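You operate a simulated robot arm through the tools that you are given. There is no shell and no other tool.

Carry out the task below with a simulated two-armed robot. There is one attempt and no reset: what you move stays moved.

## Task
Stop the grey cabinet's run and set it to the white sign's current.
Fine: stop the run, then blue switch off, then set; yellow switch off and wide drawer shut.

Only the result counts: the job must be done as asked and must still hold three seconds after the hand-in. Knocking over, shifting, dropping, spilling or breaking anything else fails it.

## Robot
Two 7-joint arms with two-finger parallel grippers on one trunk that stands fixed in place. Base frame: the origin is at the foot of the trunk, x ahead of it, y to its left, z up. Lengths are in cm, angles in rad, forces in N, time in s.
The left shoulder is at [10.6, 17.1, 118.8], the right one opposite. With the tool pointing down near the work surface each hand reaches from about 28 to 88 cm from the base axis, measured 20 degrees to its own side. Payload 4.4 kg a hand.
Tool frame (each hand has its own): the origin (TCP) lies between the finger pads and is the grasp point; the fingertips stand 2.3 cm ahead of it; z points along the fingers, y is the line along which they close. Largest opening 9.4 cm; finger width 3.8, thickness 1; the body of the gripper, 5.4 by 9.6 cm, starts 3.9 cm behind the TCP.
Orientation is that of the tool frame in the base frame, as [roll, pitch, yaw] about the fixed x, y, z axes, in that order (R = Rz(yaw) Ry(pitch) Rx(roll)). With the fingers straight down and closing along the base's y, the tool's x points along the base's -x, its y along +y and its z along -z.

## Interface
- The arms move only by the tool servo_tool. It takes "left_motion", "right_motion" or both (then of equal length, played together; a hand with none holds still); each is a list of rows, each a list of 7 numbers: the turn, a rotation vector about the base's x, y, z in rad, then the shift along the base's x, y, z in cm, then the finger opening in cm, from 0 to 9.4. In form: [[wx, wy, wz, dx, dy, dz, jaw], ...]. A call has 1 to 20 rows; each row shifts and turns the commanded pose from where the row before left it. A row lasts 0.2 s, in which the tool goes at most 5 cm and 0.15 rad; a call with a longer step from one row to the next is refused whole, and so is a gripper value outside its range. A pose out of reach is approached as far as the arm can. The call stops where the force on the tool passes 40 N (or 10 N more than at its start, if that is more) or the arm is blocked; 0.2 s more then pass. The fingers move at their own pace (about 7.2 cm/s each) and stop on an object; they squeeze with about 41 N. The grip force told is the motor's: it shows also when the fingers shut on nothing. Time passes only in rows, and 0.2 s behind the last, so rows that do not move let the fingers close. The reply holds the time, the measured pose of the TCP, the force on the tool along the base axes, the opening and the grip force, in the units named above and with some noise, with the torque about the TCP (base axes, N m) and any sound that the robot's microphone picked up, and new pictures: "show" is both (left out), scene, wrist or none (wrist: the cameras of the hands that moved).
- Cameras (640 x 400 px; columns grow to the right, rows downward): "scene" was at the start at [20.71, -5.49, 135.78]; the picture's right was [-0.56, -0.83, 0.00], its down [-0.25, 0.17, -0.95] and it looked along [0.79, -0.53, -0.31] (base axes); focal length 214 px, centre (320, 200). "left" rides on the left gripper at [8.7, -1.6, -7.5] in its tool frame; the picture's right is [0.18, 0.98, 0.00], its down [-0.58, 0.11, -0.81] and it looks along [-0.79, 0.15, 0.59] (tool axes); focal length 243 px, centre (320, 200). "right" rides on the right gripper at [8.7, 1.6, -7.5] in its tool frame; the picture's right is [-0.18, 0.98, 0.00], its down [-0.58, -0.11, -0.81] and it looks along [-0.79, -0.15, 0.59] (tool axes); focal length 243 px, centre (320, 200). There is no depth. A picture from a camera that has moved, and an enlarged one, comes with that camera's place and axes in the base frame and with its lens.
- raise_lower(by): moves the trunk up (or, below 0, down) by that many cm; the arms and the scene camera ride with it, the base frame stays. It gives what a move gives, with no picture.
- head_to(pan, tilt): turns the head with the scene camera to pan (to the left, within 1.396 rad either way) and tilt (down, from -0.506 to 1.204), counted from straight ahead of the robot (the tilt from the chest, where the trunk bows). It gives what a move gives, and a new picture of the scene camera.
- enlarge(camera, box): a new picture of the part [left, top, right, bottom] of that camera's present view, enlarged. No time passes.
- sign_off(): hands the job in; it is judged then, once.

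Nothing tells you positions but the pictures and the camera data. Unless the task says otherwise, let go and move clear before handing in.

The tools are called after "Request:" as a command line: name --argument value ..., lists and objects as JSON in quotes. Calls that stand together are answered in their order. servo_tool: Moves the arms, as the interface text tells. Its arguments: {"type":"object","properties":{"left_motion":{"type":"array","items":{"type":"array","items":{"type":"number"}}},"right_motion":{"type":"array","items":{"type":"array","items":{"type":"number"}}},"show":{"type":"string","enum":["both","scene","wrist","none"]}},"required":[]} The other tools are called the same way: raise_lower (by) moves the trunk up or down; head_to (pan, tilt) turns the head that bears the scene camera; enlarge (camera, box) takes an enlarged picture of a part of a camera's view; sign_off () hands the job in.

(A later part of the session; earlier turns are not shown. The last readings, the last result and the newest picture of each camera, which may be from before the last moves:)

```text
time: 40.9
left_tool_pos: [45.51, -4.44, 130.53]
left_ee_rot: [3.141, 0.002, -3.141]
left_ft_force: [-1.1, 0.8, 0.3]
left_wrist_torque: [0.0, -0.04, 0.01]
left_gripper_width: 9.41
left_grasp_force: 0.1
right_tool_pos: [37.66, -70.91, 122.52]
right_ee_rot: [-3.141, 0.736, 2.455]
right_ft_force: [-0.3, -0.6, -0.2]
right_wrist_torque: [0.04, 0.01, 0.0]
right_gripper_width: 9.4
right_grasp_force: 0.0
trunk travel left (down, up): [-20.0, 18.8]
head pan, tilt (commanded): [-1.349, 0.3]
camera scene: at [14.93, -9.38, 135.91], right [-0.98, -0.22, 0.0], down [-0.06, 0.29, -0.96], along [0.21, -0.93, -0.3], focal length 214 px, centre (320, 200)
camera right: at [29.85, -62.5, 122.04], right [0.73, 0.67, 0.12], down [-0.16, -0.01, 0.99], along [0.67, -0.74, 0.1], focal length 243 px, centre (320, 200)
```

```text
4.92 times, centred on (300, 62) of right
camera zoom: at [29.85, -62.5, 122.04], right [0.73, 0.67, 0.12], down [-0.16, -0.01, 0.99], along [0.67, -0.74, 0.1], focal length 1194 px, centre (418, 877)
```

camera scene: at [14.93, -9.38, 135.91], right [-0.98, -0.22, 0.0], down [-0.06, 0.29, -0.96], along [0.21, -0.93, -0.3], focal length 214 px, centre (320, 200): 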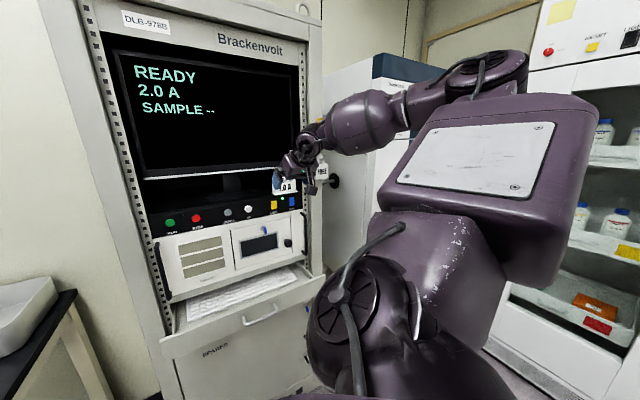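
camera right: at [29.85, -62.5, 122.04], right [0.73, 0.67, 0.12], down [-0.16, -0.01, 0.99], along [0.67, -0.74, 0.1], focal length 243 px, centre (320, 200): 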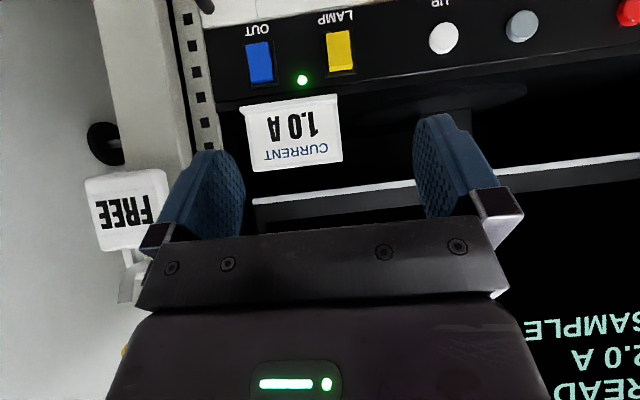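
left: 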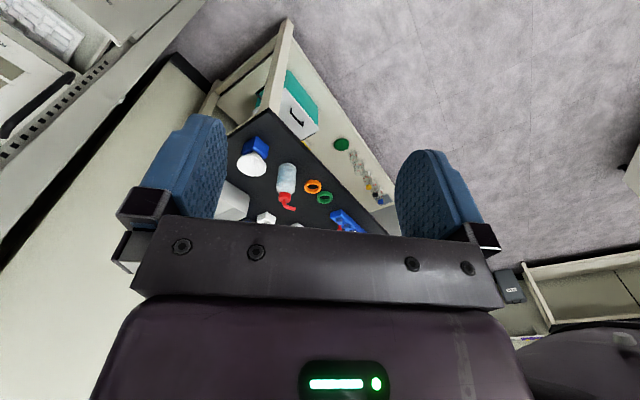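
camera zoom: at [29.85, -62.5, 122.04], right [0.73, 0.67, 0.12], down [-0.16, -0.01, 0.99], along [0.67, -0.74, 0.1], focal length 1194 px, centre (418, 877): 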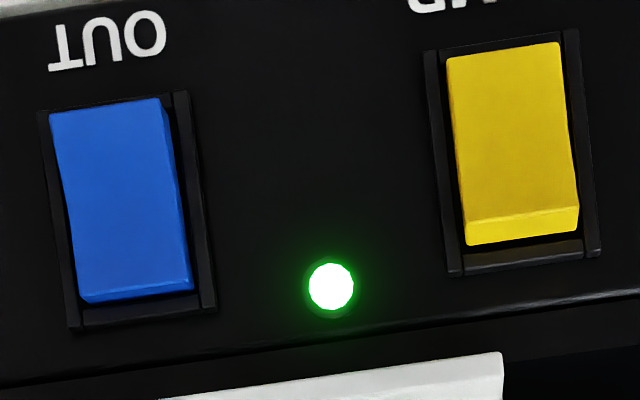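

The blue rocker is now fully over (top in), with the earlier repeated pushes hitting its end stop. The LED sits the same distance right of LAMP as the run LED sits right of RUN, so it should be the LAMP's own light. Next I'll line up closed fingers in front of the yellow switch's upper half.

Request:
servo_tool --right_motion '[[0, 0, -0.03, 0.6, 0.6, -2.5, 4], [0, 0, -0.03, 0.6, 0.6, -2.5, 0], [0, 0, -0.03, 0.55, 0.58, -2.5, 0], [0, 0, 0, 0.6, -0.6, -2.2, 0], [0, 0, 0, 1.1, -1.06, 0, 0], [0, 0, 0, 1.1, -1.06, 0, 0], [0, 0, 0, 1.05, -1.06, 0, 0]]'

Request:
enlarge --camera "right" --box '[220, 60, 460, 210]'

```text
time: 42.5
left_tool_pos: [45.71, -4.39, 130.53]
left_ee_rot: [3.141, -0.002, -3.139]
left_ft_force: [0.2, 0.2, 0.8]
left_wrist_torque: [0.01, 0.01, 0.01]
left_gripper_width: 9.4
left_grasp_force: 0.1
right_tool_pos: [43.52, -72.93, 112.55]
right_ee_rot: [-3.139, 0.736, 2.365]
right_ft_force: [-0.1, 0.5, 0.1]
right_wrist_torque: [-0.01, 0.0, -0.02]
right_gripper_width: 0.0
right_grasp_force: 41.0
trunk travel left (down, up): [-20.0, 18.8]
head pan, tilt (commanded): [-1.349, 0.3]
camera scene: at [15.07, -9.36, 135.87], right [-0.98, -0.22, 0.0], down [-0.07, 0.29, -0.96], along [0.21, -0.93, -0.3], focal length 214 px, centre (320, 200)
camera right: at [36.51, -63.82, 112.27], right [0.79, 0.61, 0.12], down [-0.16, 0.0, 0.99], along [0.6, -0.8, 0.1], focal length 243 px, centre (320, 200)
```

scene: 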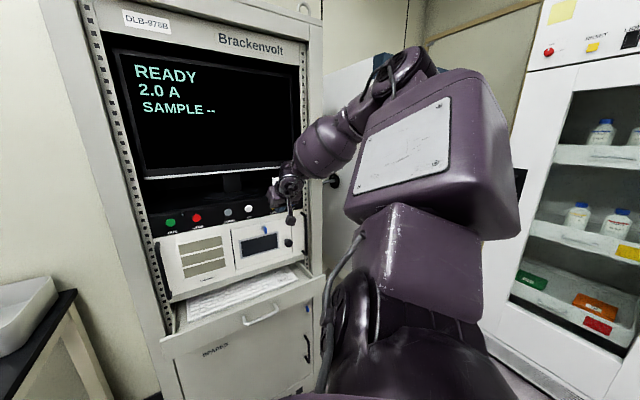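
right: 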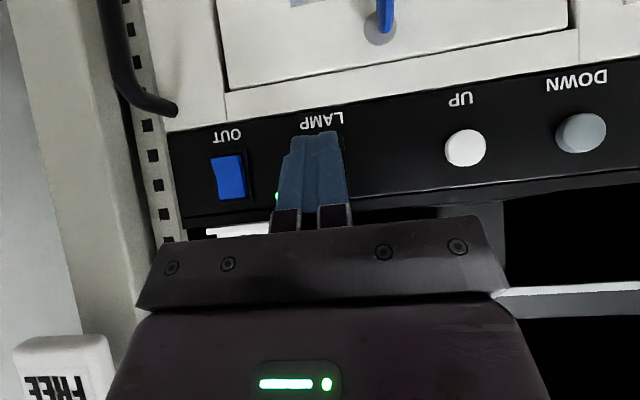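

```text
2.67 times, centred on (340, 135) of right
camera zoom: at [36.51, -63.82, 112.27], right [0.79, 0.61, 0.12], down [-0.16, 0.0, 0.99], along [0.6, -0.8, 0.1], focal length 647 px, centre (267, 373)
```

zoom: 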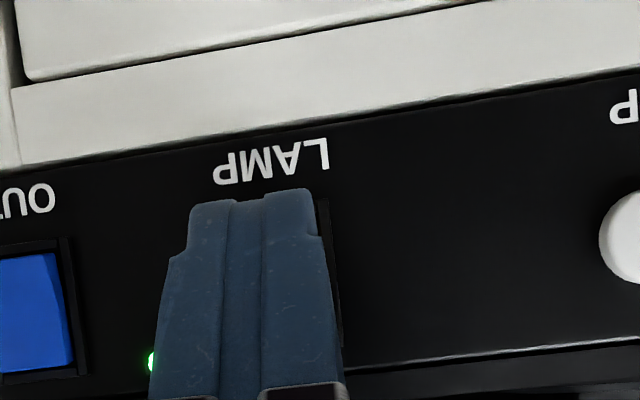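

I'm centred on the yellow switch about 2 cm out. I'll press slowly on its upper half.

Request:
servo_tool --right_motion '[[0, 0, 0, -0.1, -0.1, 0.25, 0], [0, 0, 0, 0.214, -0.21, 0, 0], [0, 0, 0, 0.214, -0.21, 0, 0], [0, 0, 0, 0.214, -0.21, 0, 0], [0, 0, 0, 0.214, -0.21, 0, 0], [0, 0, 0, 0.086, -0.084, 0, 0], [0, 0, 0, 0.086, -0.084, 0, 0], [0, 0, 0, 0.086, -0.084, 0, 0], [0, 0, 0, 0.086, -0.084, 0, 0], [0, 0, 0, 0.086, -0.084, 0, 0], [0, 0, 0, 0.086, -0.084, 0, 0], [0, 0, 0, 0.086, -0.084, 0, 0], [0, 0, 0, 0.086, -0.084, 0, 0], [0, 0, 0, 0.086, -0.084, 0, 0], [0, 0, 0, 0.086, -0.084, 0, 0]]'

```text
time: 45.7
left_tool_pos: [45.55, -4.24, 130.67]
left_ee_rot: [-3.14, 0.002, -3.141]
left_ft_force: [-0.1, 0.0, 0.0]
left_wrist_torque: [0.0, 0.0, 0.01]
left_gripper_width: 9.41
left_grasp_force: 0.1
right_tool_pos: [44.75, -74.46, 112.8]
right_ee_rot: [-3.141, 0.734, 2.366]
right_ft_force: [-20.4, 19.0, -5.0]
right_wrist_torque: [0.22, 0.08, -0.04]
right_gripper_width: 0.0
right_grasp_force: 41.3
trunk travel left (down, up): [-20.0, 18.8]
head pan, tilt (commanded): [-1.349, 0.3]
camera scene: at [14.81, -9.15, 135.92], right [-0.98, -0.22, 0.0], down [-0.06, 0.29, -0.96], along [0.21, -0.93, -0.29], focal length 214 px, centre (320, 200)
camera right: at [37.82, -65.34, 112.61], right [0.79, 0.61, 0.12], down [-0.15, 0.0, 0.99], along [0.6, -0.8, 0.09], focal length 243 px, centre (320, 200)
```

scene: 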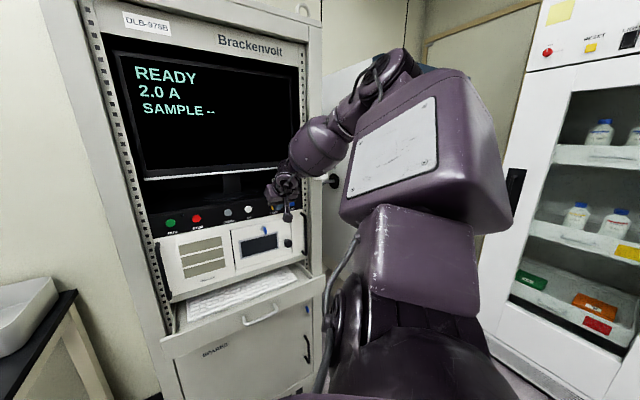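
right: 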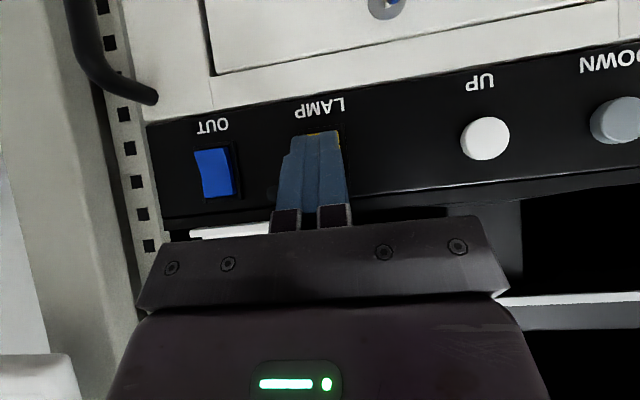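

The green LED next to the finger appears to have gone dark, which means the lamp is off. I'll back away and verify both switches.

Request:
servo_tool --right_motion '[[0, 0, 0, -0.9, 0.88, 0, 0], [0, 0, 0, -1.07, 1.05, 0, 0], [0, 0, 0, -1.07, 1.05, 1, 0], [0, 0, 0, -0.9, 0.9, 3.5, 0], [0, 0, 0, -0.5, 0.5, 4, 0]]' --show "wrist"

Request:
enlarge --camera "scene" --box '[264, 192, 304, 217]'

Request:
enlarge --camera "right" --box '[180, 20, 420, 170]'

```text
time: 46.9
left_tool_pos: [45.68, -4.35, 130.58]
left_ee_rot: [3.141, 0.001, -3.141]
left_ft_force: [-0.1, 0.2, -0.3]
left_wrist_torque: [0.02, 0.01, 0.01]
left_gripper_width: 9.42
left_grasp_force: 0.0
right_tool_pos: [40.71, -70.47, 121.33]
right_ee_rot: [-3.14, 0.739, 2.365]
right_ft_force: [-0.4, 0.6, -0.2]
right_wrist_torque: [0.0, -0.01, 0.01]
right_gripper_width: 0.01
right_grasp_force: 40.7
trunk travel left (down, up): [-20.0, 18.8]
head pan, tilt (commanded): [-1.349, 0.3]
camera right: at [33.62, -61.26, 121.06], right [0.79, 0.61, 0.12], down [-0.16, 0.0, 0.99], along [0.6, -0.8, 0.1], focal length 243 px, centre (320, 200)
```

right: 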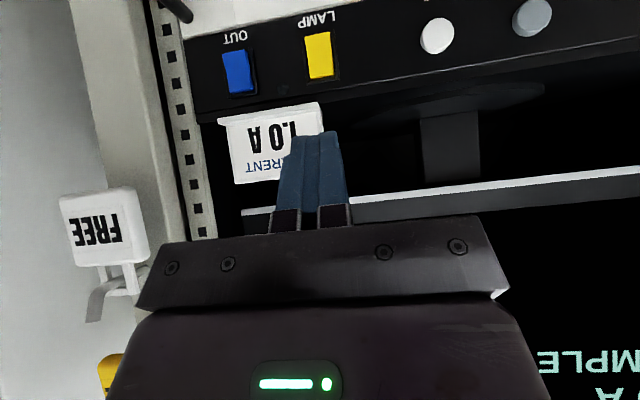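

```text
16.00 times, centred on (284, 204) of scene
camera zoom: at [14.95, -9.37, 135.91], right [-0.98, -0.22, 0.0], down [-0.06, 0.29, -0.96], along [0.21, -0.93, -0.3], focal length 3432 px, centre (896, 128)
```

zoom: 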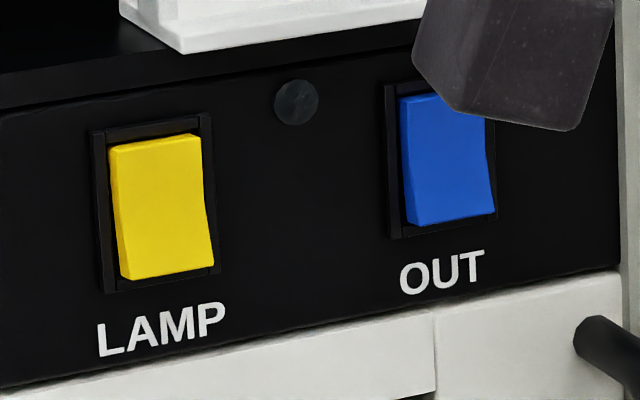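

```text
2.67 times, centred on (300, 95) of right
camera zoom: at [33.62, -61.26, 121.06], right [0.79, 0.61, 0.12], down [-0.16, 0.0, 0.99], along [0.6, -0.8, 0.1], focal length 647 px, centre (373, 480)
```

zoom: 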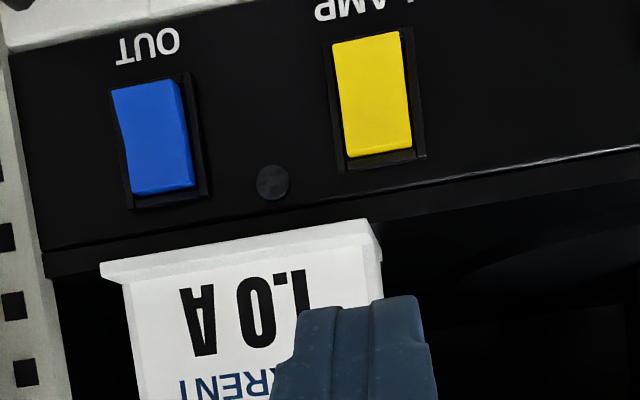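

Confirmed: the lamp LED is dark, both switches are now top-in (off), and the sign hasn't moved. Next I'll move the hand to the DOWN button, keeping clear of the panel and then approaching to about 2 cm.

Request:
servo_tool --right_motion '[[0, 0, 0, 2.15, 2.19, -1.2, 0], [0, 0, 0, 2.15, 2.19, -1.2, 0], [0, 0, 0, 2.15, 2.19, -1.2, 0], [0, 0, 0, 2.15, 2.19, -1.2, 0], [0, 0, 0, 2.15, 2.19, -1.2, 0], [0, 0, 0, 0, 0, -1.7, 0], [0, 0, 0, 0, 0, -1.7, 0], [0, 0, 0, 0.95, -0.93, 0, 0], [0, 0, 0, 0.95, -0.93, 0, 0], [0, 0, 0, 0.95, -0.93, 0, 0]]'

Request:
enlarge --camera "right" --box '[200, 60, 440, 210]'

```text
time: 49.1
left_tool_pos: [45.74, -4.38, 130.52]
left_ee_rot: [3.141, 0.0, -3.14]
left_ft_force: [0.8, -0.3, 0.2]
left_wrist_torque: [0.03, 0.02, 0.02]
left_gripper_width: 9.41
left_grasp_force: 0.1
right_tool_pos: [54.24, -62.19, 111.89]
right_ee_rot: [-3.14, 0.74, 2.367]
right_ft_force: [0.5, -0.3, 0.3]
right_wrist_torque: [-0.01, -0.01, -0.04]
right_gripper_width: 0.01
right_grasp_force: 40.8
trunk travel left (down, up): [-20.0, 18.8]
head pan, tilt (commanded): [-1.349, 0.3]
camera scene: at [15.07, -9.39, 135.87], right [-0.98, -0.22, 0.0], down [-0.07, 0.29, -0.96], along [0.21, -0.93, -0.3], focal length 214 px, centre (320, 200)
camera right: at [47.26, -53.11, 111.61], right [0.79, 0.61, 0.12], down [-0.16, 0.0, 0.99], along [0.6, -0.8, 0.1], focal length 243 px, centre (320, 200)
```

scene: 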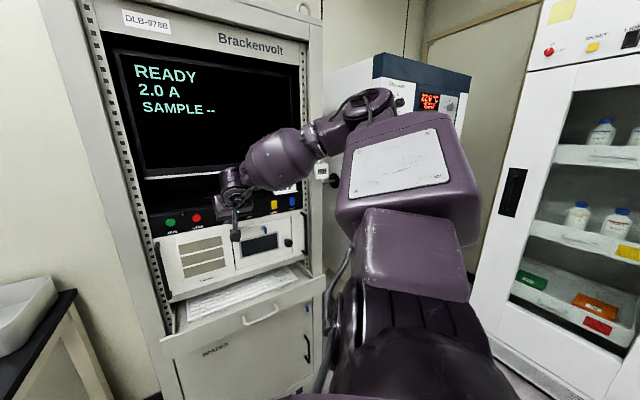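
right: 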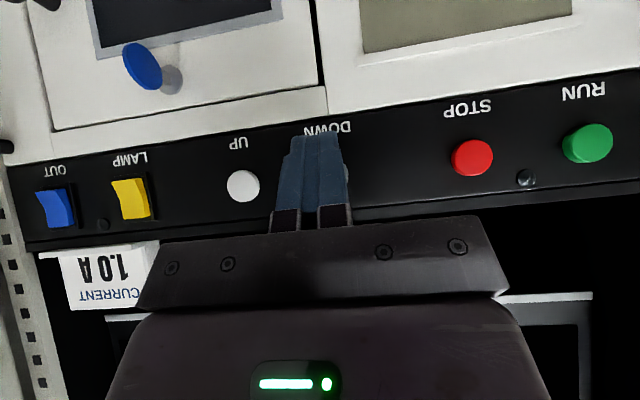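

```text
2.67 times, centred on (320, 135) of right
camera zoom: at [47.26, -53.11, 111.61], right [0.79, 0.61, 0.12], down [-0.16, 0.0, 0.99], along [0.6, -0.8, 0.1], focal length 647 px, centre (320, 373)
```

zoom: 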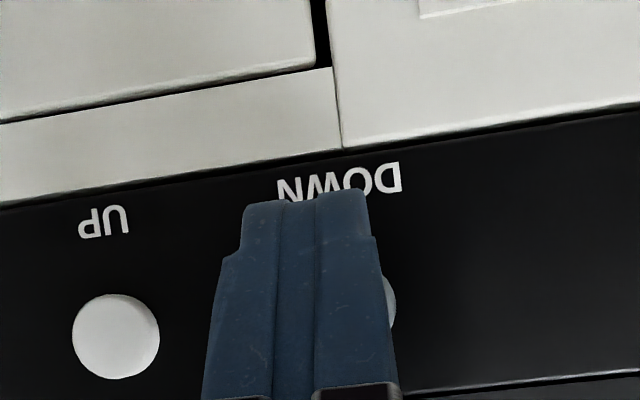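

The hand is centred on DOWN, at the right height. I'll press slowly once and watch the display.

Request:
servo_tool --right_motion '[[0, 0, 0, 0.214, -0.21, 0, 0], [0, 0, 0, 0.214, -0.21, 0, 0], [0, 0, 0, 0.214, -0.21, 0, 0], [0, 0, 0, 0.214, -0.21, 0, 0], [0, 0, 0, 0.214, -0.21, 0, 0], [0, 0, 0, 0.143, -0.14, 0, 0], [0, 0, 0, 0.143, -0.14, 0, 0], [0, 0, 0, 0.143, -0.14, 0, 0], [0, 0, 0, 0.143, -0.14, 0, 0], [0, 0, 0, 0.143, -0.14, 0, 0]]'

```text
time: 51.3
left_tool_pos: [45.6, -4.26, 130.47]
left_ee_rot: [3.14, -0.001, -3.14]
left_ft_force: [0.2, -0.6, 0.2]
left_wrist_torque: [0.03, -0.02, -0.02]
left_gripper_width: 9.4
left_grasp_force: 0.1
right_tool_pos: [55.95, -63.83, 111.99]
right_ee_rot: [-3.141, 0.738, 2.366]
right_ft_force: [-2.7, 3.0, -2.0]
right_wrist_torque: [0.03, 0.02, 0.02]
right_gripper_width: 0.0
right_grasp_force: 40.8
trunk travel left (down, up): [-20.0, 18.8]
head pan, tilt (commanded): [-1.349, 0.3]
heard: click
camera scene: at [15.03, -9.34, 135.88], right [-0.98, -0.22, 0.0], down [-0.07, 0.29, -0.96], along [0.21, -0.93, -0.3], focal length 214 px, centre (320, 200)
camera right: at [48.98, -54.76, 111.68], right [0.79, 0.61, 0.12], down [-0.16, 0.0, 0.99], along [0.6, -0.8, 0.1], focal length 243 px, centre (320, 200)
```

scene: 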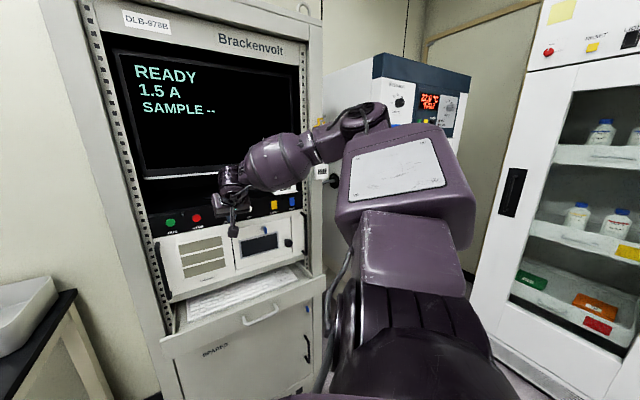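
right: 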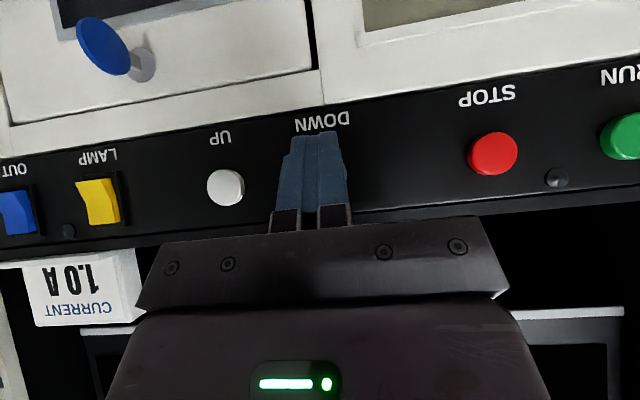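

One click took it from 2.0 A to 1.5 A, so one more press is needed. I'll release fully and check the display.

Request:
servo_tool --right_motion '[[0, 0, 0, -0.5, 0.49, 0, 0], [0, 0, 0, -0.5, 0.49, 0, 0], [0, 0, 0, -0.2, 0.2, 0, 0]]' --show "scene"

```text
time: 52.1
left_tool_pos: [45.72, -4.2, 130.46]
left_ee_rot: [3.141, 0.001, -3.139]
left_ft_force: [-0.8, -0.5, 0.4]
left_wrist_torque: [-0.01, -0.04, -0.02]
left_gripper_width: 9.4
left_grasp_force: 0.1
right_tool_pos: [54.87, -62.85, 111.99]
right_ee_rot: [-3.142, 0.739, 2.368]
right_ft_force: [-0.4, -0.5, 0.2]
right_wrist_torque: [0.02, -0.01, 0.0]
right_gripper_width: 0.0
right_grasp_force: 41.2
trunk travel left (down, up): [-20.0, 18.8]
head pan, tilt (commanded): [-1.349, 0.3]
camera scene: at [15.04, -9.35, 135.88], right [-0.98, -0.22, 0.0], down [-0.07, 0.29, -0.96], along [0.21, -0.93, -0.3], focal length 214 px, centre (320, 200)
```

scene: 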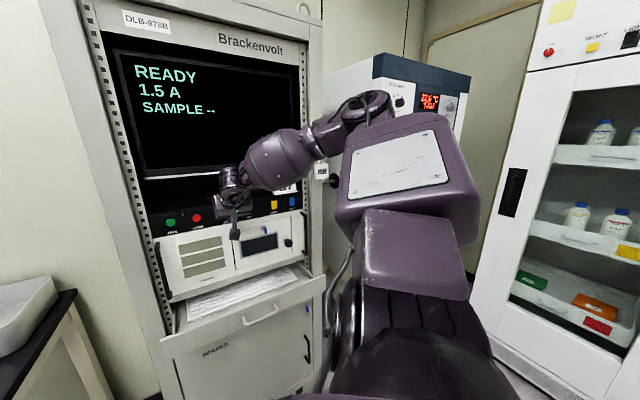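

The display holds at 1.5 A after release. I'll press DOWN a second time, the same way.

Request:
servo_tool --right_motion '[[0, 0, 0, 0.286, -0.28, 0, 0], [0, 0, 0, 0.286, -0.28, 0, 0], [0, 0, 0, 0.143, -0.14, 0, 0], [0, 0, 0, 0.143, -0.14, 0, 0], [0, 0, 0, 0.143, -0.14, 0, 0], [0, 0, 0, 0.143, -0.14, 0, 0]]' --show "scene"

```text
time: 53.5
left_tool_pos: [45.8, -4.33, 130.54]
left_ee_rot: [-3.141, -0.001, -3.14]
left_ft_force: [-0.1, 0.0, 0.3]
left_wrist_torque: [0.03, 0.02, 0.0]
left_gripper_width: 9.38
left_grasp_force: 0.1
right_tool_pos: [55.98, -63.89, 111.91]
right_ee_rot: [3.141, 0.738, 2.366]
right_ft_force: [-1.9, 1.4, -0.9]
right_wrist_torque: [0.04, 0.0, -0.02]
right_gripper_width: 0.0
right_grasp_force: 41.0
trunk travel left (down, up): [-20.0, 18.8]
head pan, tilt (commanded): [-1.349, 0.3]
heard: click
camera scene: at [15.02, -9.35, 135.88], right [-0.98, -0.22, 0.0], down [-0.06, 0.29, -0.96], along [0.21, -0.93, -0.3], focal length 214 px, centre (320, 200)
```

scene: 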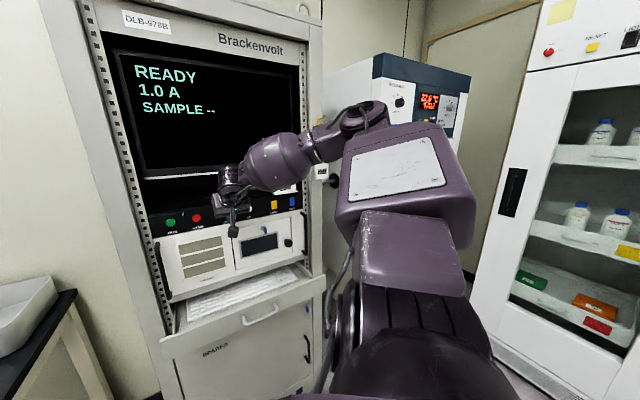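

The display now reads READY, 1.0 A. I'll back the hand well away from the panel and look down at the open drawer.

Request:
servo_tool --right_motion '[[0, 0, 0, -1.07, 1.05, 0, 0], [0, 0, 0, -2.14, 2.1, 0.3, 0], [0, 0, 0, -2.14, 2.1, 0.3, 0], [0, 0, 0, -2.14, 2.1, 0.3, 0], [0, 0, 0, -1.07, 1.05, 0, 0]]' --show "wrist"

Request:
head_to --pan -0.8 --tilt 0.6

```text
time: 54.7
left_tool_pos: [45.82, -4.34, 130.54]
left_ee_rot: [3.14, 0.0, -3.138]
left_ft_force: [-0.1, 0.2, 0.0]
left_wrist_torque: [0.02, -0.01, 0.02]
left_gripper_width: 9.41
left_grasp_force: 0.1
right_tool_pos: [47.32, -55.35, 112.89]
right_ee_rot: [-3.139, 0.738, 2.367]
right_ft_force: [0.0, 0.8, -0.3]
right_wrist_torque: [0.03, 0.02, 0.0]
right_gripper_width: 0.0
right_grasp_force: 40.8
trunk travel left (down, up): [-20.0, 18.8]
head pan, tilt (commanded): [-1.349, 0.3]
camera right: at [40.38, -46.32, 112.54], right [0.79, 0.61, 0.12], down [-0.16, 0.0, 0.99], along [0.6, -0.8, 0.1], focal length 243 px, centre (320, 200)
```

right: 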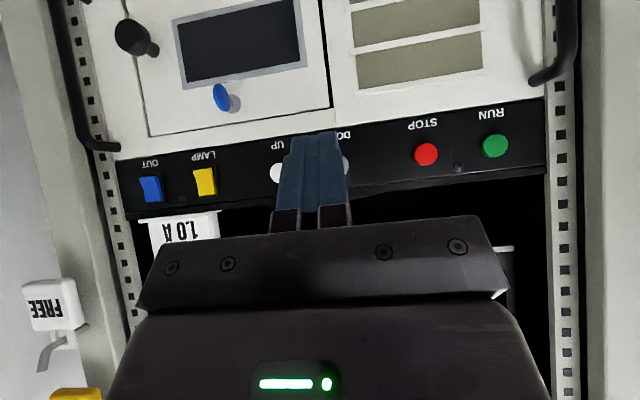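

```text
time: 55.7
left_tool_pos: [45.73, -4.38, 130.62]
left_ee_rot: [-3.141, -0.001, -3.141]
left_ft_force: [-0.8, -0.7, 0.2]
left_wrist_torque: [-0.03, 0.0, 0.01]
left_gripper_width: 9.39
left_grasp_force: 0.0
right_tool_pos: [47.36, -55.45, 112.78]
right_ee_rot: [-3.14, 0.738, 2.365]
right_ft_force: [0.8, 0.6, 0.8]
right_wrist_torque: [0.0, -0.01, 0.01]
right_gripper_width: 0.0
right_grasp_force: 40.8
trunk travel left (down, up): [-20.0, 18.8]
head pan, tilt (commanded): [-0.799, 0.6]
camera scene: at [19.15, -6.59, 133.13], right [-0.72, -0.7, 0.0], down [-0.39, 0.41, -0.83], along [0.57, -0.59, -0.56], focal length 214 px, centre (320, 200)
```

scene: 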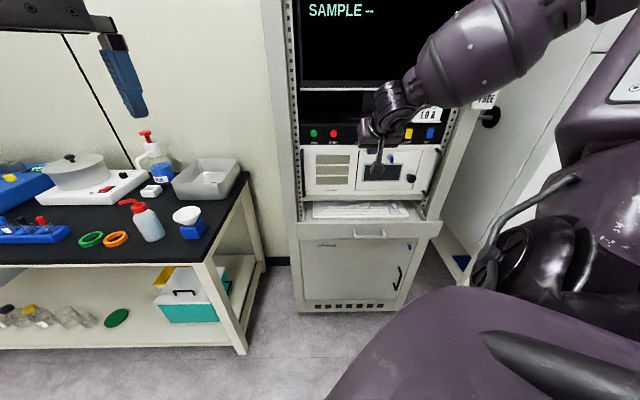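

I can see the drawer front and its central handle from here. I'll zoom in to measure it.

Request:
enlarge --camera "scene" --box '[280, 180, 460, 292]'

```text
3.56 times, centred on (370, 236) of scene
camera zoom: at [19.15, -6.59, 133.13], right [-0.72, -0.7, 0.0], down [-0.39, 0.41, -0.83], along [0.57, -0.59, -0.56], focal length 763 px, centre (142, 72)
```

zoom: 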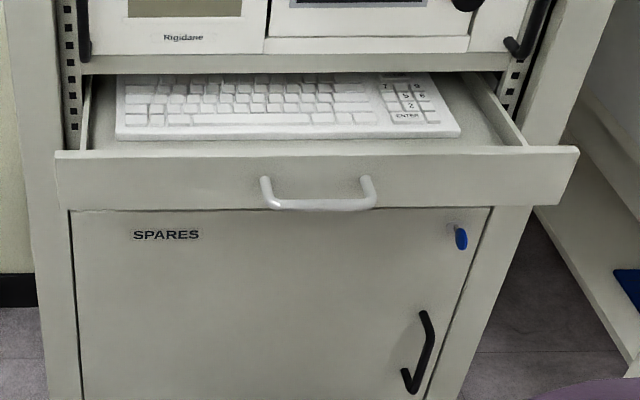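

The drawer front sits about 14 cm out, spanning z ≈ 78–86 and 50 cm wide, with its handle in the middle. I'll bring the hand back and down in front of it, aiming to push on the flat front just left of the handle.

Request:
servo_tool --right_motion '[[0, 0, 0, -2.4, 2.4, -0.5, 0], [0, 0, 0, -2.4, 2.4, -1, 0], [0, 0, 0, 0.4, 0.4, -3.7, 0], [0, 0, 0, 0.6, 0.6, -3.8, 0], [0, 0, 0, 0.6, 0.6, -3.8, 0], [0, 0, 0, 0.6, 0.6, -3.8, 0]]'

```text
time: 57.1
left_tool_pos: [45.81, -4.42, 130.45]
left_ee_rot: [-3.142, -0.002, -3.141]
left_ft_force: [-0.2, 0.0, 0.6]
left_wrist_torque: [0.0, 0.0, -0.02]
left_gripper_width: 9.39
left_grasp_force: 0.0
right_tool_pos: [44.81, -48.39, 96.32]
right_ee_rot: [-3.14, 0.737, 2.365]
right_ft_force: [-0.1, 0.1, -0.3]
right_wrist_torque: [-0.02, -0.03, -0.02]
right_gripper_width: 0.0
right_grasp_force: 40.7
trunk travel left (down, up): [-20.0, 18.8]
head pan, tilt (commanded): [-0.799, 0.6]
camera scene: at [19.22, -6.65, 133.1], right [-0.72, -0.7, 0.0], down [-0.39, 0.41, -0.82], along [0.57, -0.59, -0.57], focal length 214 px, centre (320, 200)
camera right: at [37.87, -39.28, 95.96], right [0.79, 0.61, 0.12], down [-0.16, 0.0, 0.99], along [0.6, -0.8, 0.1], focal length 243 px, centre (320, 200)
```

scene: 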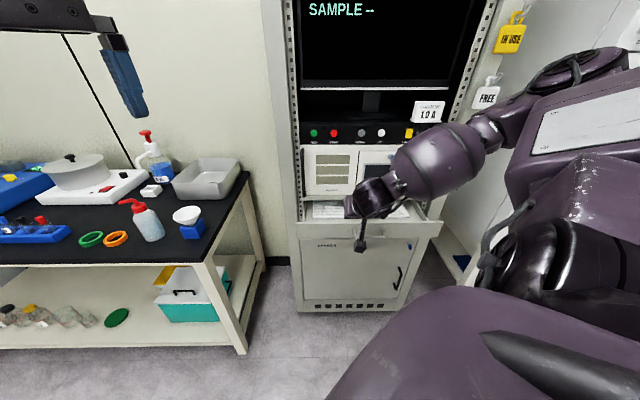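
right: 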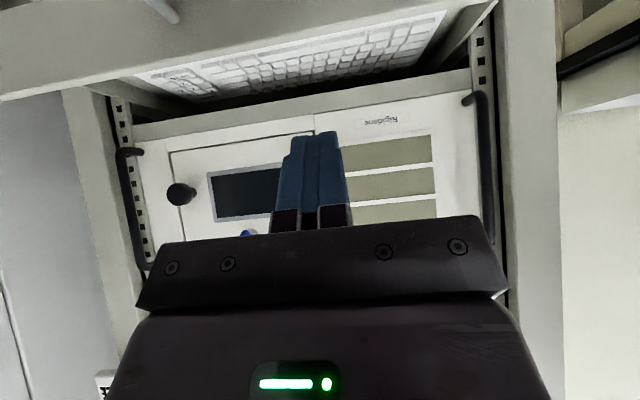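

Good, no limits. I'll continue down to the drawer's height, still about 5 cm in front of it.

Request:
servo_tool --right_motion '[[0, 0, 0, 0.45, 0.45, -3.5, 0], [0, 0, 0, 0.45, 0.45, -3.5, 0], [0, 0, 0, 0.45, 0.45, -3.5, 0], [0, 0, 0, 0.45, 0.45, -3.4, 0]]'

Request:
enlarge --camera "scene" --box '[280, 150, 460, 292]'

```text
time: 58.1
left_tool_pos: [45.73, -4.2, 130.51]
left_ee_rot: [-3.14, 0.0, -3.139]
left_ft_force: [-0.1, 0.2, 0.1]
left_wrist_torque: [0.0, 0.0, -0.02]
left_gripper_width: 9.41
left_grasp_force: 0.0
right_tool_pos: [46.53, -46.62, 83.81]
right_ee_rot: [-3.138, 0.735, 2.37]
right_ft_force: [-0.3, 0.9, -0.1]
right_wrist_torque: [-0.02, -0.02, 0.03]
right_gripper_width: 0.01
right_grasp_force: 40.7
right hand out of reach, approached as far as the arm can: row 4
trunk travel left (down, up): [-20.0, 18.8]
head pan, tilt (commanded): [-0.799, 0.6]
camera scene: at [19.14, -6.5, 133.13], right [-0.72, -0.7, 0.0], down [-0.39, 0.4, -0.83], along [0.58, -0.59, -0.56], focal length 214 px, centre (320, 200)
camera right: at [39.53, -37.51, 83.58], right [0.78, 0.61, 0.12], down [-0.15, 0.0, 0.99], along [0.6, -0.79, 0.09], focal length 243 px, centre (320, 200)
```

scene: 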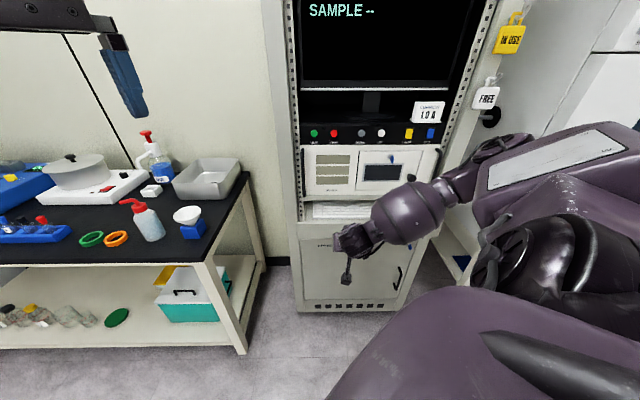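
right: 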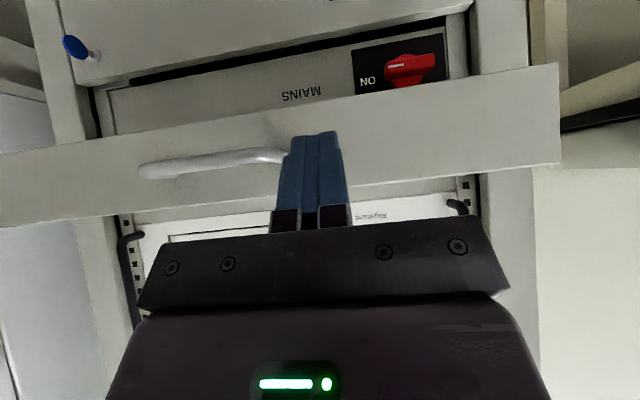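

```text
2.82 times, centred on (370, 221) of scene
camera zoom: at [19.14, -6.5, 133.13], right [-0.72, -0.7, 0.0], down [-0.39, 0.4, -0.83], along [0.58, -0.59, -0.56], focal length 604 px, centre (179, 141)
```

zoom: 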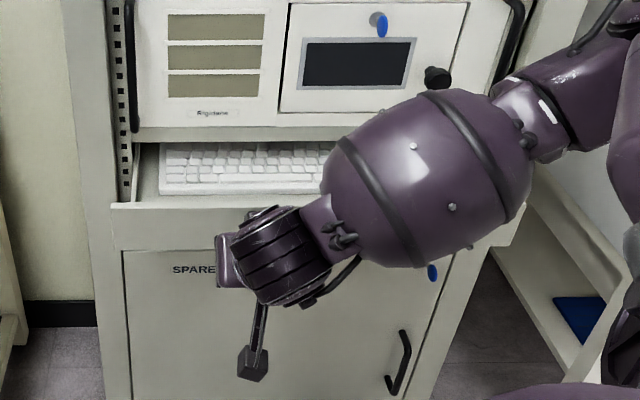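

The fingertip is level with the drawer front (contact height about z = 83.4), clear of the handle. I also notice a red MAINS switch below the drawer that I must not touch. I'll push forward gently now.

Request:
servo_tool --right_motion '[[0, 0, 0, 0.566, -0.566, 0, 0], [0, 0, 0, 0.566, -0.566, 0, 0], [0, 0, 0, 0.566, -0.566, 0, 0], [0, 0, 0, 0.566, -0.566, 0, 0], [0, 0, 0, 0.566, -0.566, 0, 0], [0, 0, 0, 0.566, -0.566, 0, 0], [0, 0, 0, 0.566, -0.566, 0, 0], [0, 0, 0, 0.566, -0.566, 0, 0], [0, 0, 0, 0.566, -0.566, 0, 0]]'

```text
time: 60.1
left_tool_pos: [45.68, -4.31, 130.53]
left_ee_rot: [-3.141, -0.001, -3.14]
left_ft_force: [0.1, 1.3, -0.3]
left_wrist_torque: [0.02, 0.01, 0.03]
left_gripper_width: 9.41
left_grasp_force: 0.0
right_tool_pos: [51.56, -51.81, 83.83]
right_ee_rot: [-3.14, 0.737, 2.366]
right_ft_force: [-1.8, 1.0, -0.3]
right_wrist_torque: [0.01, 0.06, -0.07]
right_gripper_width: 0.0
right_grasp_force: 40.5
trunk travel left (down, up): [-20.0, 18.8]
head pan, tilt (commanded): [-0.799, 0.6]
camera scene: at [19.13, -6.57, 133.13], right [-0.72, -0.7, 0.0], down [-0.39, 0.4, -0.83], along [0.58, -0.59, -0.56], focal length 214 px, centre (320, 200)
camera right: at [44.61, -42.68, 83.49], right [0.79, 0.61, 0.12], down [-0.16, 0.0, 0.99], along [0.6, -0.8, 0.1], focal length 243 px, centre (320, 200)
```

scene: 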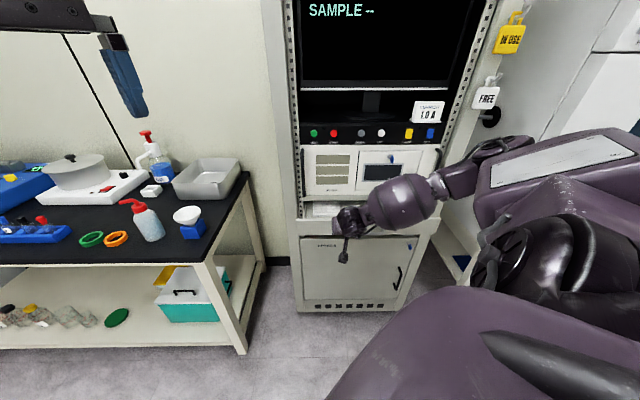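
right: 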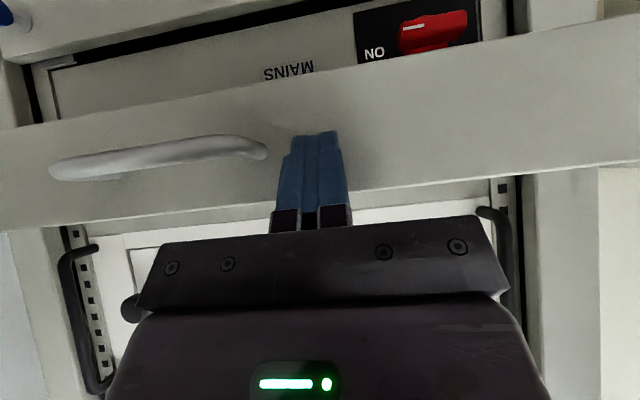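

The hand is in light contact (about 2 N) and the drawer is starting to slide. I'll keep pushing in at the same pace.

Request:
servo_tool --right_motion '[[0, 0, 0, 0.566, -0.566, 0, 0], [0, 0, 0, 0.566, -0.566, 0, 0], [0, 0, 0, 0.566, -0.566, 0, 0], [0, 0, 0, 0.566, -0.566, 0, 0], [0, 0, 0, 0.566, -0.566, 0, 0], [0, 0, 0, 0.566, -0.566, 0, 0], [0, 0, 0, 0.566, -0.566, 0, 0], [0, 0, 0, 0.566, -0.566, 0, 0]]'

```text
time: 61.9
left_tool_pos: [45.61, -4.38, 130.52]
left_ee_rot: [-3.141, 0.0, -3.14]
left_ft_force: [0.3, -0.4, -0.4]
left_wrist_torque: [0.0, 0.0, 0.02]
left_gripper_width: 9.41
left_grasp_force: 0.0
right_tool_pos: [56.21, -56.35, 83.8]
right_ee_rot: [-3.139, 0.737, 2.366]
right_ft_force: [-0.8, 0.5, 0.1]
right_wrist_torque: [-0.02, 0.04, 0.0]
right_gripper_width: 0.0
right_grasp_force: 41.4
trunk travel left (down, up): [-20.0, 18.8]
head pan, tilt (commanded): [-0.799, 0.6]
camera scene: at [19.13, -6.57, 133.14], right [-0.72, -0.7, 0.0], down [-0.39, 0.4, -0.83], along [0.58, -0.59, -0.56], focal length 214 px, centre (320, 200)
camera right: at [49.26, -47.29, 83.55], right [0.79, 0.61, 0.12], down [-0.16, 0.0, 0.99], along [0.6, -0.8, 0.1], focal length 243 px, centre (320, 200)
```

scene: 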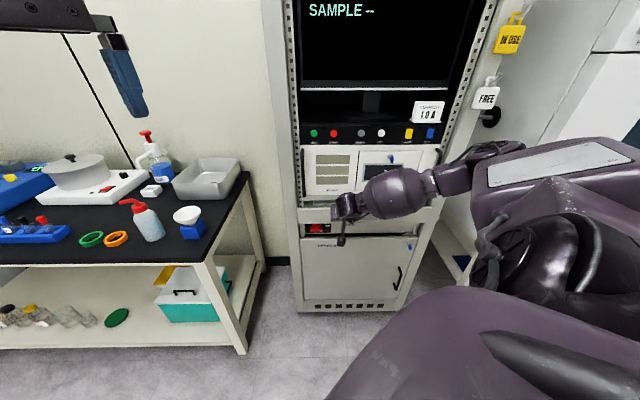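
right: 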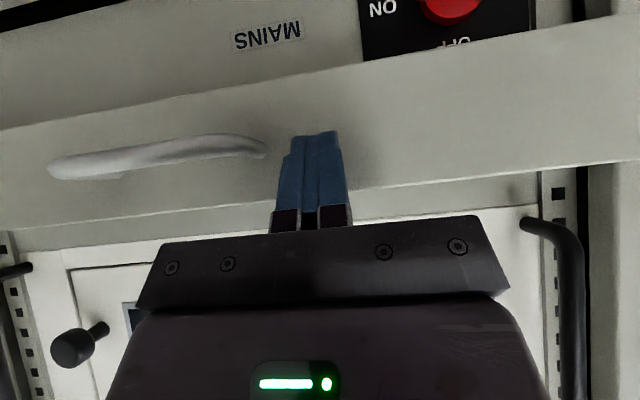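

The drawer is sliding in smoothly with about 1 N; roughly 4 cm remain. I'll continue gently until it reaches its stop.

Request:
servo_tool --right_motion '[[0, 0, 0, 0.566, -0.566, 0, 0], [0, 0, 0, 0.566, -0.566, 0, 0], [0, 0, 0, 0.424, -0.424, 0, 0], [0, 0, 0, 0.354, -0.354, 0, 0], [0, 0, 0, 0.283, -0.283, 0, 0], [0, 0, 0, 0.283, -0.283, 0, 0], [0, 0, 0, 0.283, -0.283, 0, 0], [0, 0, 0, 0.283, -0.283, 0, 0]]'

```text
time: 63.7
left_tool_pos: [45.48, -4.29, 130.64]
left_ee_rot: [-3.139, 0.004, -3.138]
left_ft_force: [-0.3, -1.3, 0.4]
left_wrist_torque: [-0.02, 0.01, 0.02]
left_gripper_width: 9.41
left_grasp_force: 0.1
right_tool_pos: [58.79, -58.98, 83.81]
right_ee_rot: [-3.141, 0.732, 2.368]
right_ft_force: [-31.9, 23.2, 5.1]
right_wrist_torque: [0.17, -0.13, -0.23]
right_gripper_width: 0.0
right_grasp_force: 41.1
trunk travel left (down, up): [-20.0, 18.8]
head pan, tilt (commanded): [-0.799, 0.6]
camera scene: at [18.83, -6.35, 133.19], right [-0.72, -0.7, 0.0], down [-0.39, 0.4, -0.83], along [0.58, -0.59, -0.56], focal length 214 px, centre (320, 200)
camera right: at [51.87, -49.93, 83.58], right [0.79, 0.61, 0.12], down [-0.15, 0.0, 0.99], along [0.6, -0.79, 0.09], focal length 243 px, centre (320, 200)
```

scene: 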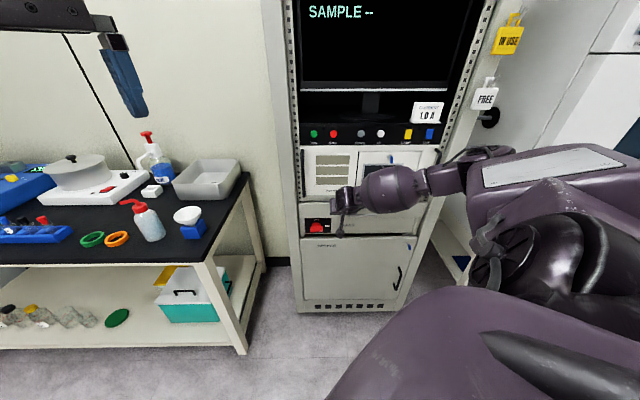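
right: 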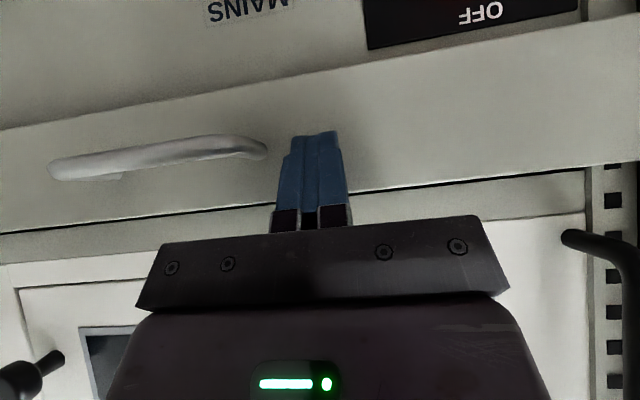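

The force rose to 39 N at the expected depth, so the drawer has reached its stop. I'll retreat straight back and check it stays shut.

Request:
servo_tool --right_motion '[[0, 0, 0, -0.3, 0.3, 0, 0], [0, 0, 0, -1.0, 1.0, 0, 0], [0, 0, 0, -2.0, 2.0, 0, 0], [0, 0, 0, -2.5, 2.5, 0.5, 0], [0, 0, 0, -2.5, 2.5, 1, 0], [0, 0, 0, -2.5, 2.5, 1, 0], [0, 0, 0, -1.5, 1.5, 3, 0]]'

Request:
enlarge --camera "scene" --box '[280, 140, 460, 292]'

```text
time: 65.3
left_tool_pos: [45.7, -4.26, 130.58]
left_ee_rot: [-3.139, 0.001, -3.14]
left_ft_force: [-0.4, -0.1, 0.3]
left_wrist_torque: [-0.01, 0.03, 0.01]
left_gripper_width: 9.42
left_grasp_force: 0.1
right_tool_pos: [46.81, -47.04, 89.44]
right_ee_rot: [-3.141, 0.738, 2.366]
right_ft_force: [0.0, 0.6, -0.6]
right_wrist_torque: [-0.01, 0.01, -0.01]
right_gripper_width: 0.0
right_grasp_force: 41.1
trunk travel left (down, up): [-20.0, 18.8]
head pan, tilt (commanded): [-0.799, 0.6]
camera scene: at [19.08, -6.53, 133.16], right [-0.72, -0.7, 0.0], down [-0.39, 0.4, -0.83], along [0.58, -0.59, -0.56], focal length 214 px, centre (320, 200)
camera right: at [39.85, -37.94, 89.09], right [0.79, 0.61, 0.12], down [-0.16, 0.0, 0.99], along [0.6, -0.8, 0.1], focal length 243 px, centre (320, 200)
```

scene: 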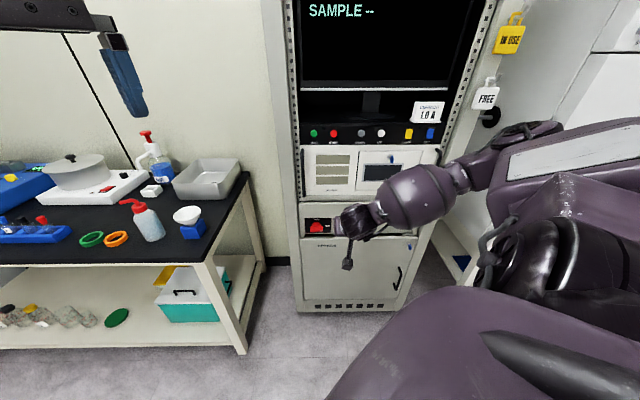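
right: 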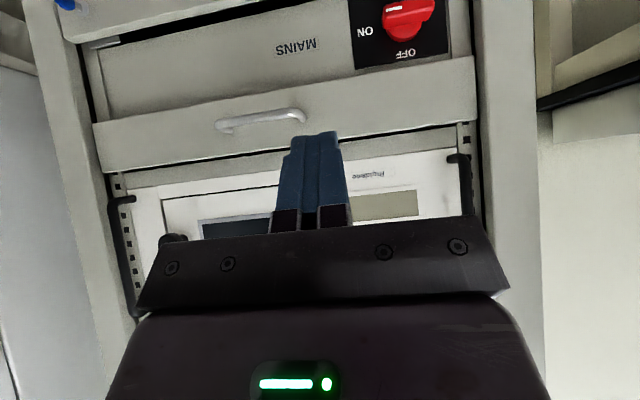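

```text
2.63 times, centred on (370, 216) of scene
camera zoom: at [19.08, -6.53, 133.16], right [-0.72, -0.7, 0.0], down [-0.39, 0.4, -0.83], along [0.58, -0.59, -0.56], focal length 564 px, centre (188, 158)
```

zoom: 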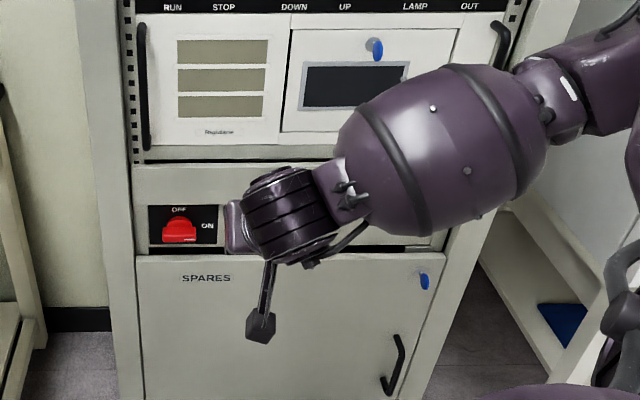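

The drawer stayed in. I'll raise the hand clear of the view to verify that it's flush.

Request:
servo_tool --right_motion '[[0, 0, 0, -0.7, 0.2, 4.5, 0], [0, 0, 0, -0.7, 0.2, 4.5, 0], [0, 0, 0, -0.7, 0.2, 4.5, 0], [0, 0, 0, -0.5, 0, 4.5, 0], [0, 0, 0, -0.5, 0, 4.5, 0], [0, 0, 0, -0.5, -1, 4.5, 0], [0, 0, 0, -0.5, -1.5, 4.0, 0], [0, 0, 0, 0, -1.5, 4.0, 0]]'

Request:
enlarge --camera "scene" --box '[280, 140, 460, 292]'

Request:
enlarge --camera "scene" --box '[280, 0, 480, 140]'

```text
time: 67.1
left_tool_pos: [45.7, -4.43, 130.53]
left_ee_rot: [-3.141, 0.0, -3.139]
left_ft_force: [0.0, -0.6, 0.3]
left_wrist_torque: [-0.01, -0.01, 0.01]
left_gripper_width: 9.37
left_grasp_force: 0.1
right_tool_pos: [42.71, -50.41, 124.23]
right_ee_rot: [-3.141, 0.737, 2.367]
right_ft_force: [0.9, -0.9, 0.3]
right_wrist_torque: [0.02, -0.02, 0.04]
right_gripper_width: 0.0
right_grasp_force: 41.3
trunk travel left (down, up): [-20.0, 18.8]
head pan, tilt (commanded): [-0.799, 0.6]
camera scene: at [19.09, -6.58, 133.14], right [-0.72, -0.7, 0.0], down [-0.39, 0.41, -0.83], along [0.58, -0.59, -0.56], focal length 214 px, centre (320, 200)
camera right: at [35.71, -41.34, 123.98], right [0.79, 0.61, 0.12], down [-0.16, 0.0, 0.99], along [0.6, -0.79, 0.1], focal length 243 px, centre (320, 200)
```

scene: 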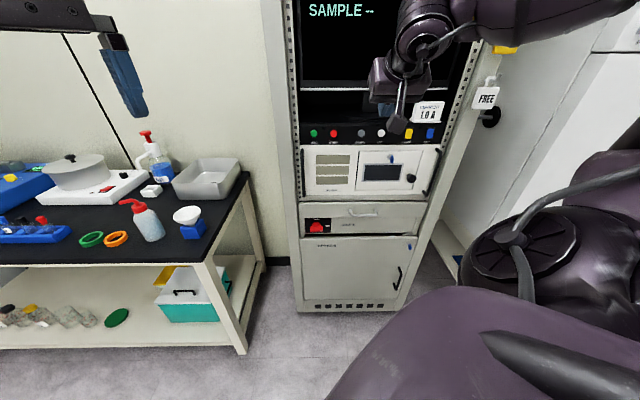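
right: 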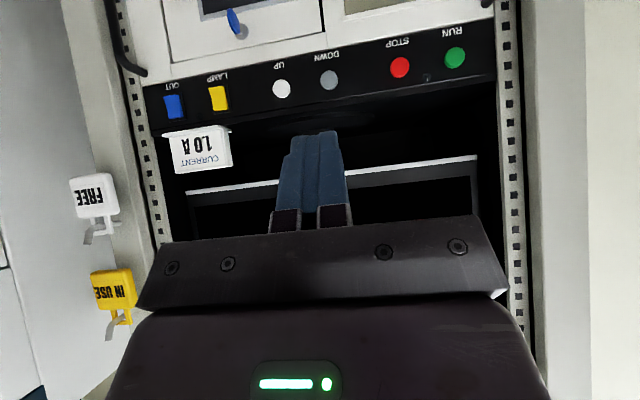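

```text
2.63 times, centred on (370, 216) of scene
camera zoom: at [19.09, -6.58, 133.14], right [-0.72, -0.7, 0.0], down [-0.39, 0.41, -0.83], along [0.58, -0.59, -0.56], focal length 564 px, centre (188, 158)
```

zoom: 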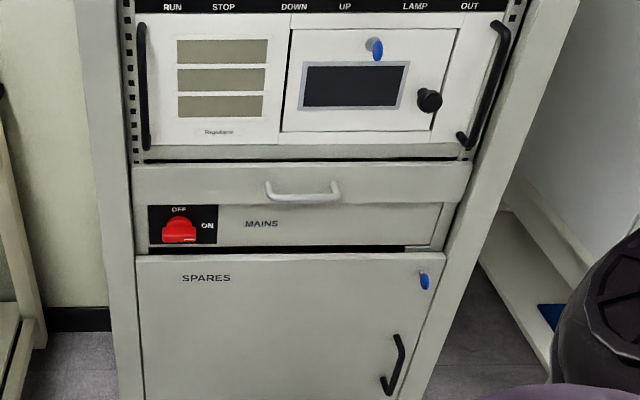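

```text
2.86 times, centred on (380, 70) of scene
camera zoom: at [19.09, -6.58, 133.14], right [-0.72, -0.7, 0.0], down [-0.39, 0.41, -0.83], along [0.58, -0.59, -0.56], focal length 613 px, centre (149, 571)
```

zoom: 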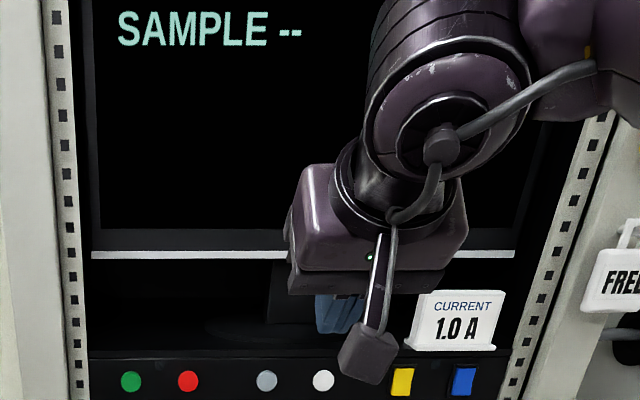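

The drawer looks shut. I'll zoom on its ends to make sure there is no remaining gap, and check the display and switches again.

Request:
enlarge --camera "scene" --box '[290, 190, 350, 240]'

Request:
enlarge --camera "scene" --box '[390, 185, 450, 235]'

Request:
head_to --pan -0.75 --tilt 0.3

```text
8.00 times, centred on (320, 215) of scene
camera zoom: at [19.09, -6.58, 133.14], right [-0.72, -0.7, 0.0], down [-0.39, 0.41, -0.83], along [0.58, -0.59, -0.56], focal length 1716 px, centre (320, 80)
```

zoom: 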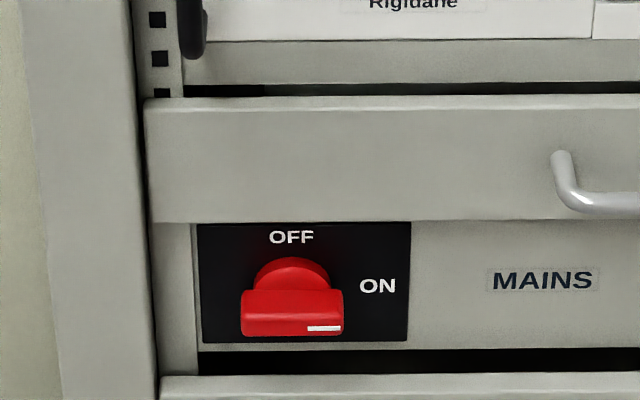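

```text
8.00 times, centred on (420, 210) of scene
camera zoom: at [19.09, -6.58, 133.14], right [-0.72, -0.7, 0.0], down [-0.39, 0.41, -0.83], along [0.58, -0.59, -0.56], focal length 1716 px, centre (-480, 120)
```

zoom: 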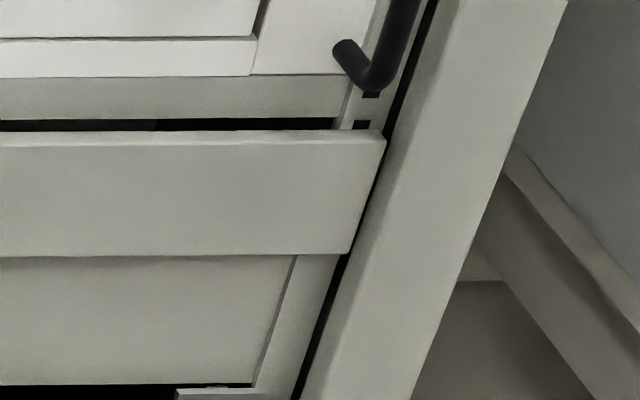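

```text
time: 67.9
left_tool_pos: [45.71, -4.39, 130.4]
left_ee_rot: [3.14, -0.001, -3.14]
left_ft_force: [0.4, -0.9, -0.5]
left_wrist_torque: [0.03, 0.01, 0.0]
left_gripper_width: 9.39
left_grasp_force: 0.1
right_tool_pos: [42.74, -50.49, 124.16]
right_ee_rot: [-3.141, 0.741, 2.366]
right_ft_force: [0.3, -0.3, -0.1]
right_wrist_torque: [0.01, -0.03, 0.01]
right_gripper_width: 0.0
right_grasp_force: 41.0
trunk travel left (down, up): [-20.0, 18.8]
head pan, tilt (commanded): [-0.75, 0.3]
camera scene: at [19.81, -6.62, 135.87], right [-0.68, -0.73, 0.0], down [-0.22, 0.2, -0.96], along [0.7, -0.65, -0.3], focal length 214 px, centre (320, 200)
```

scene: 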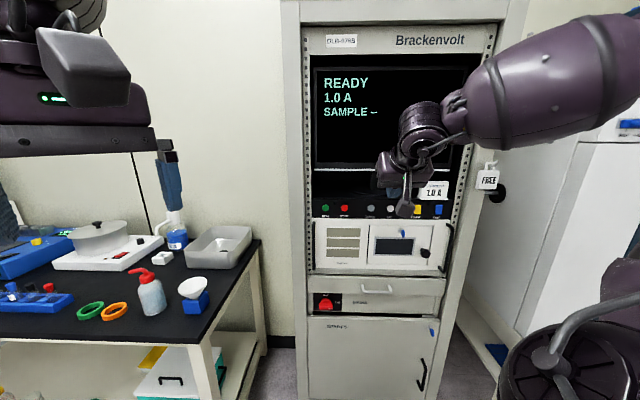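

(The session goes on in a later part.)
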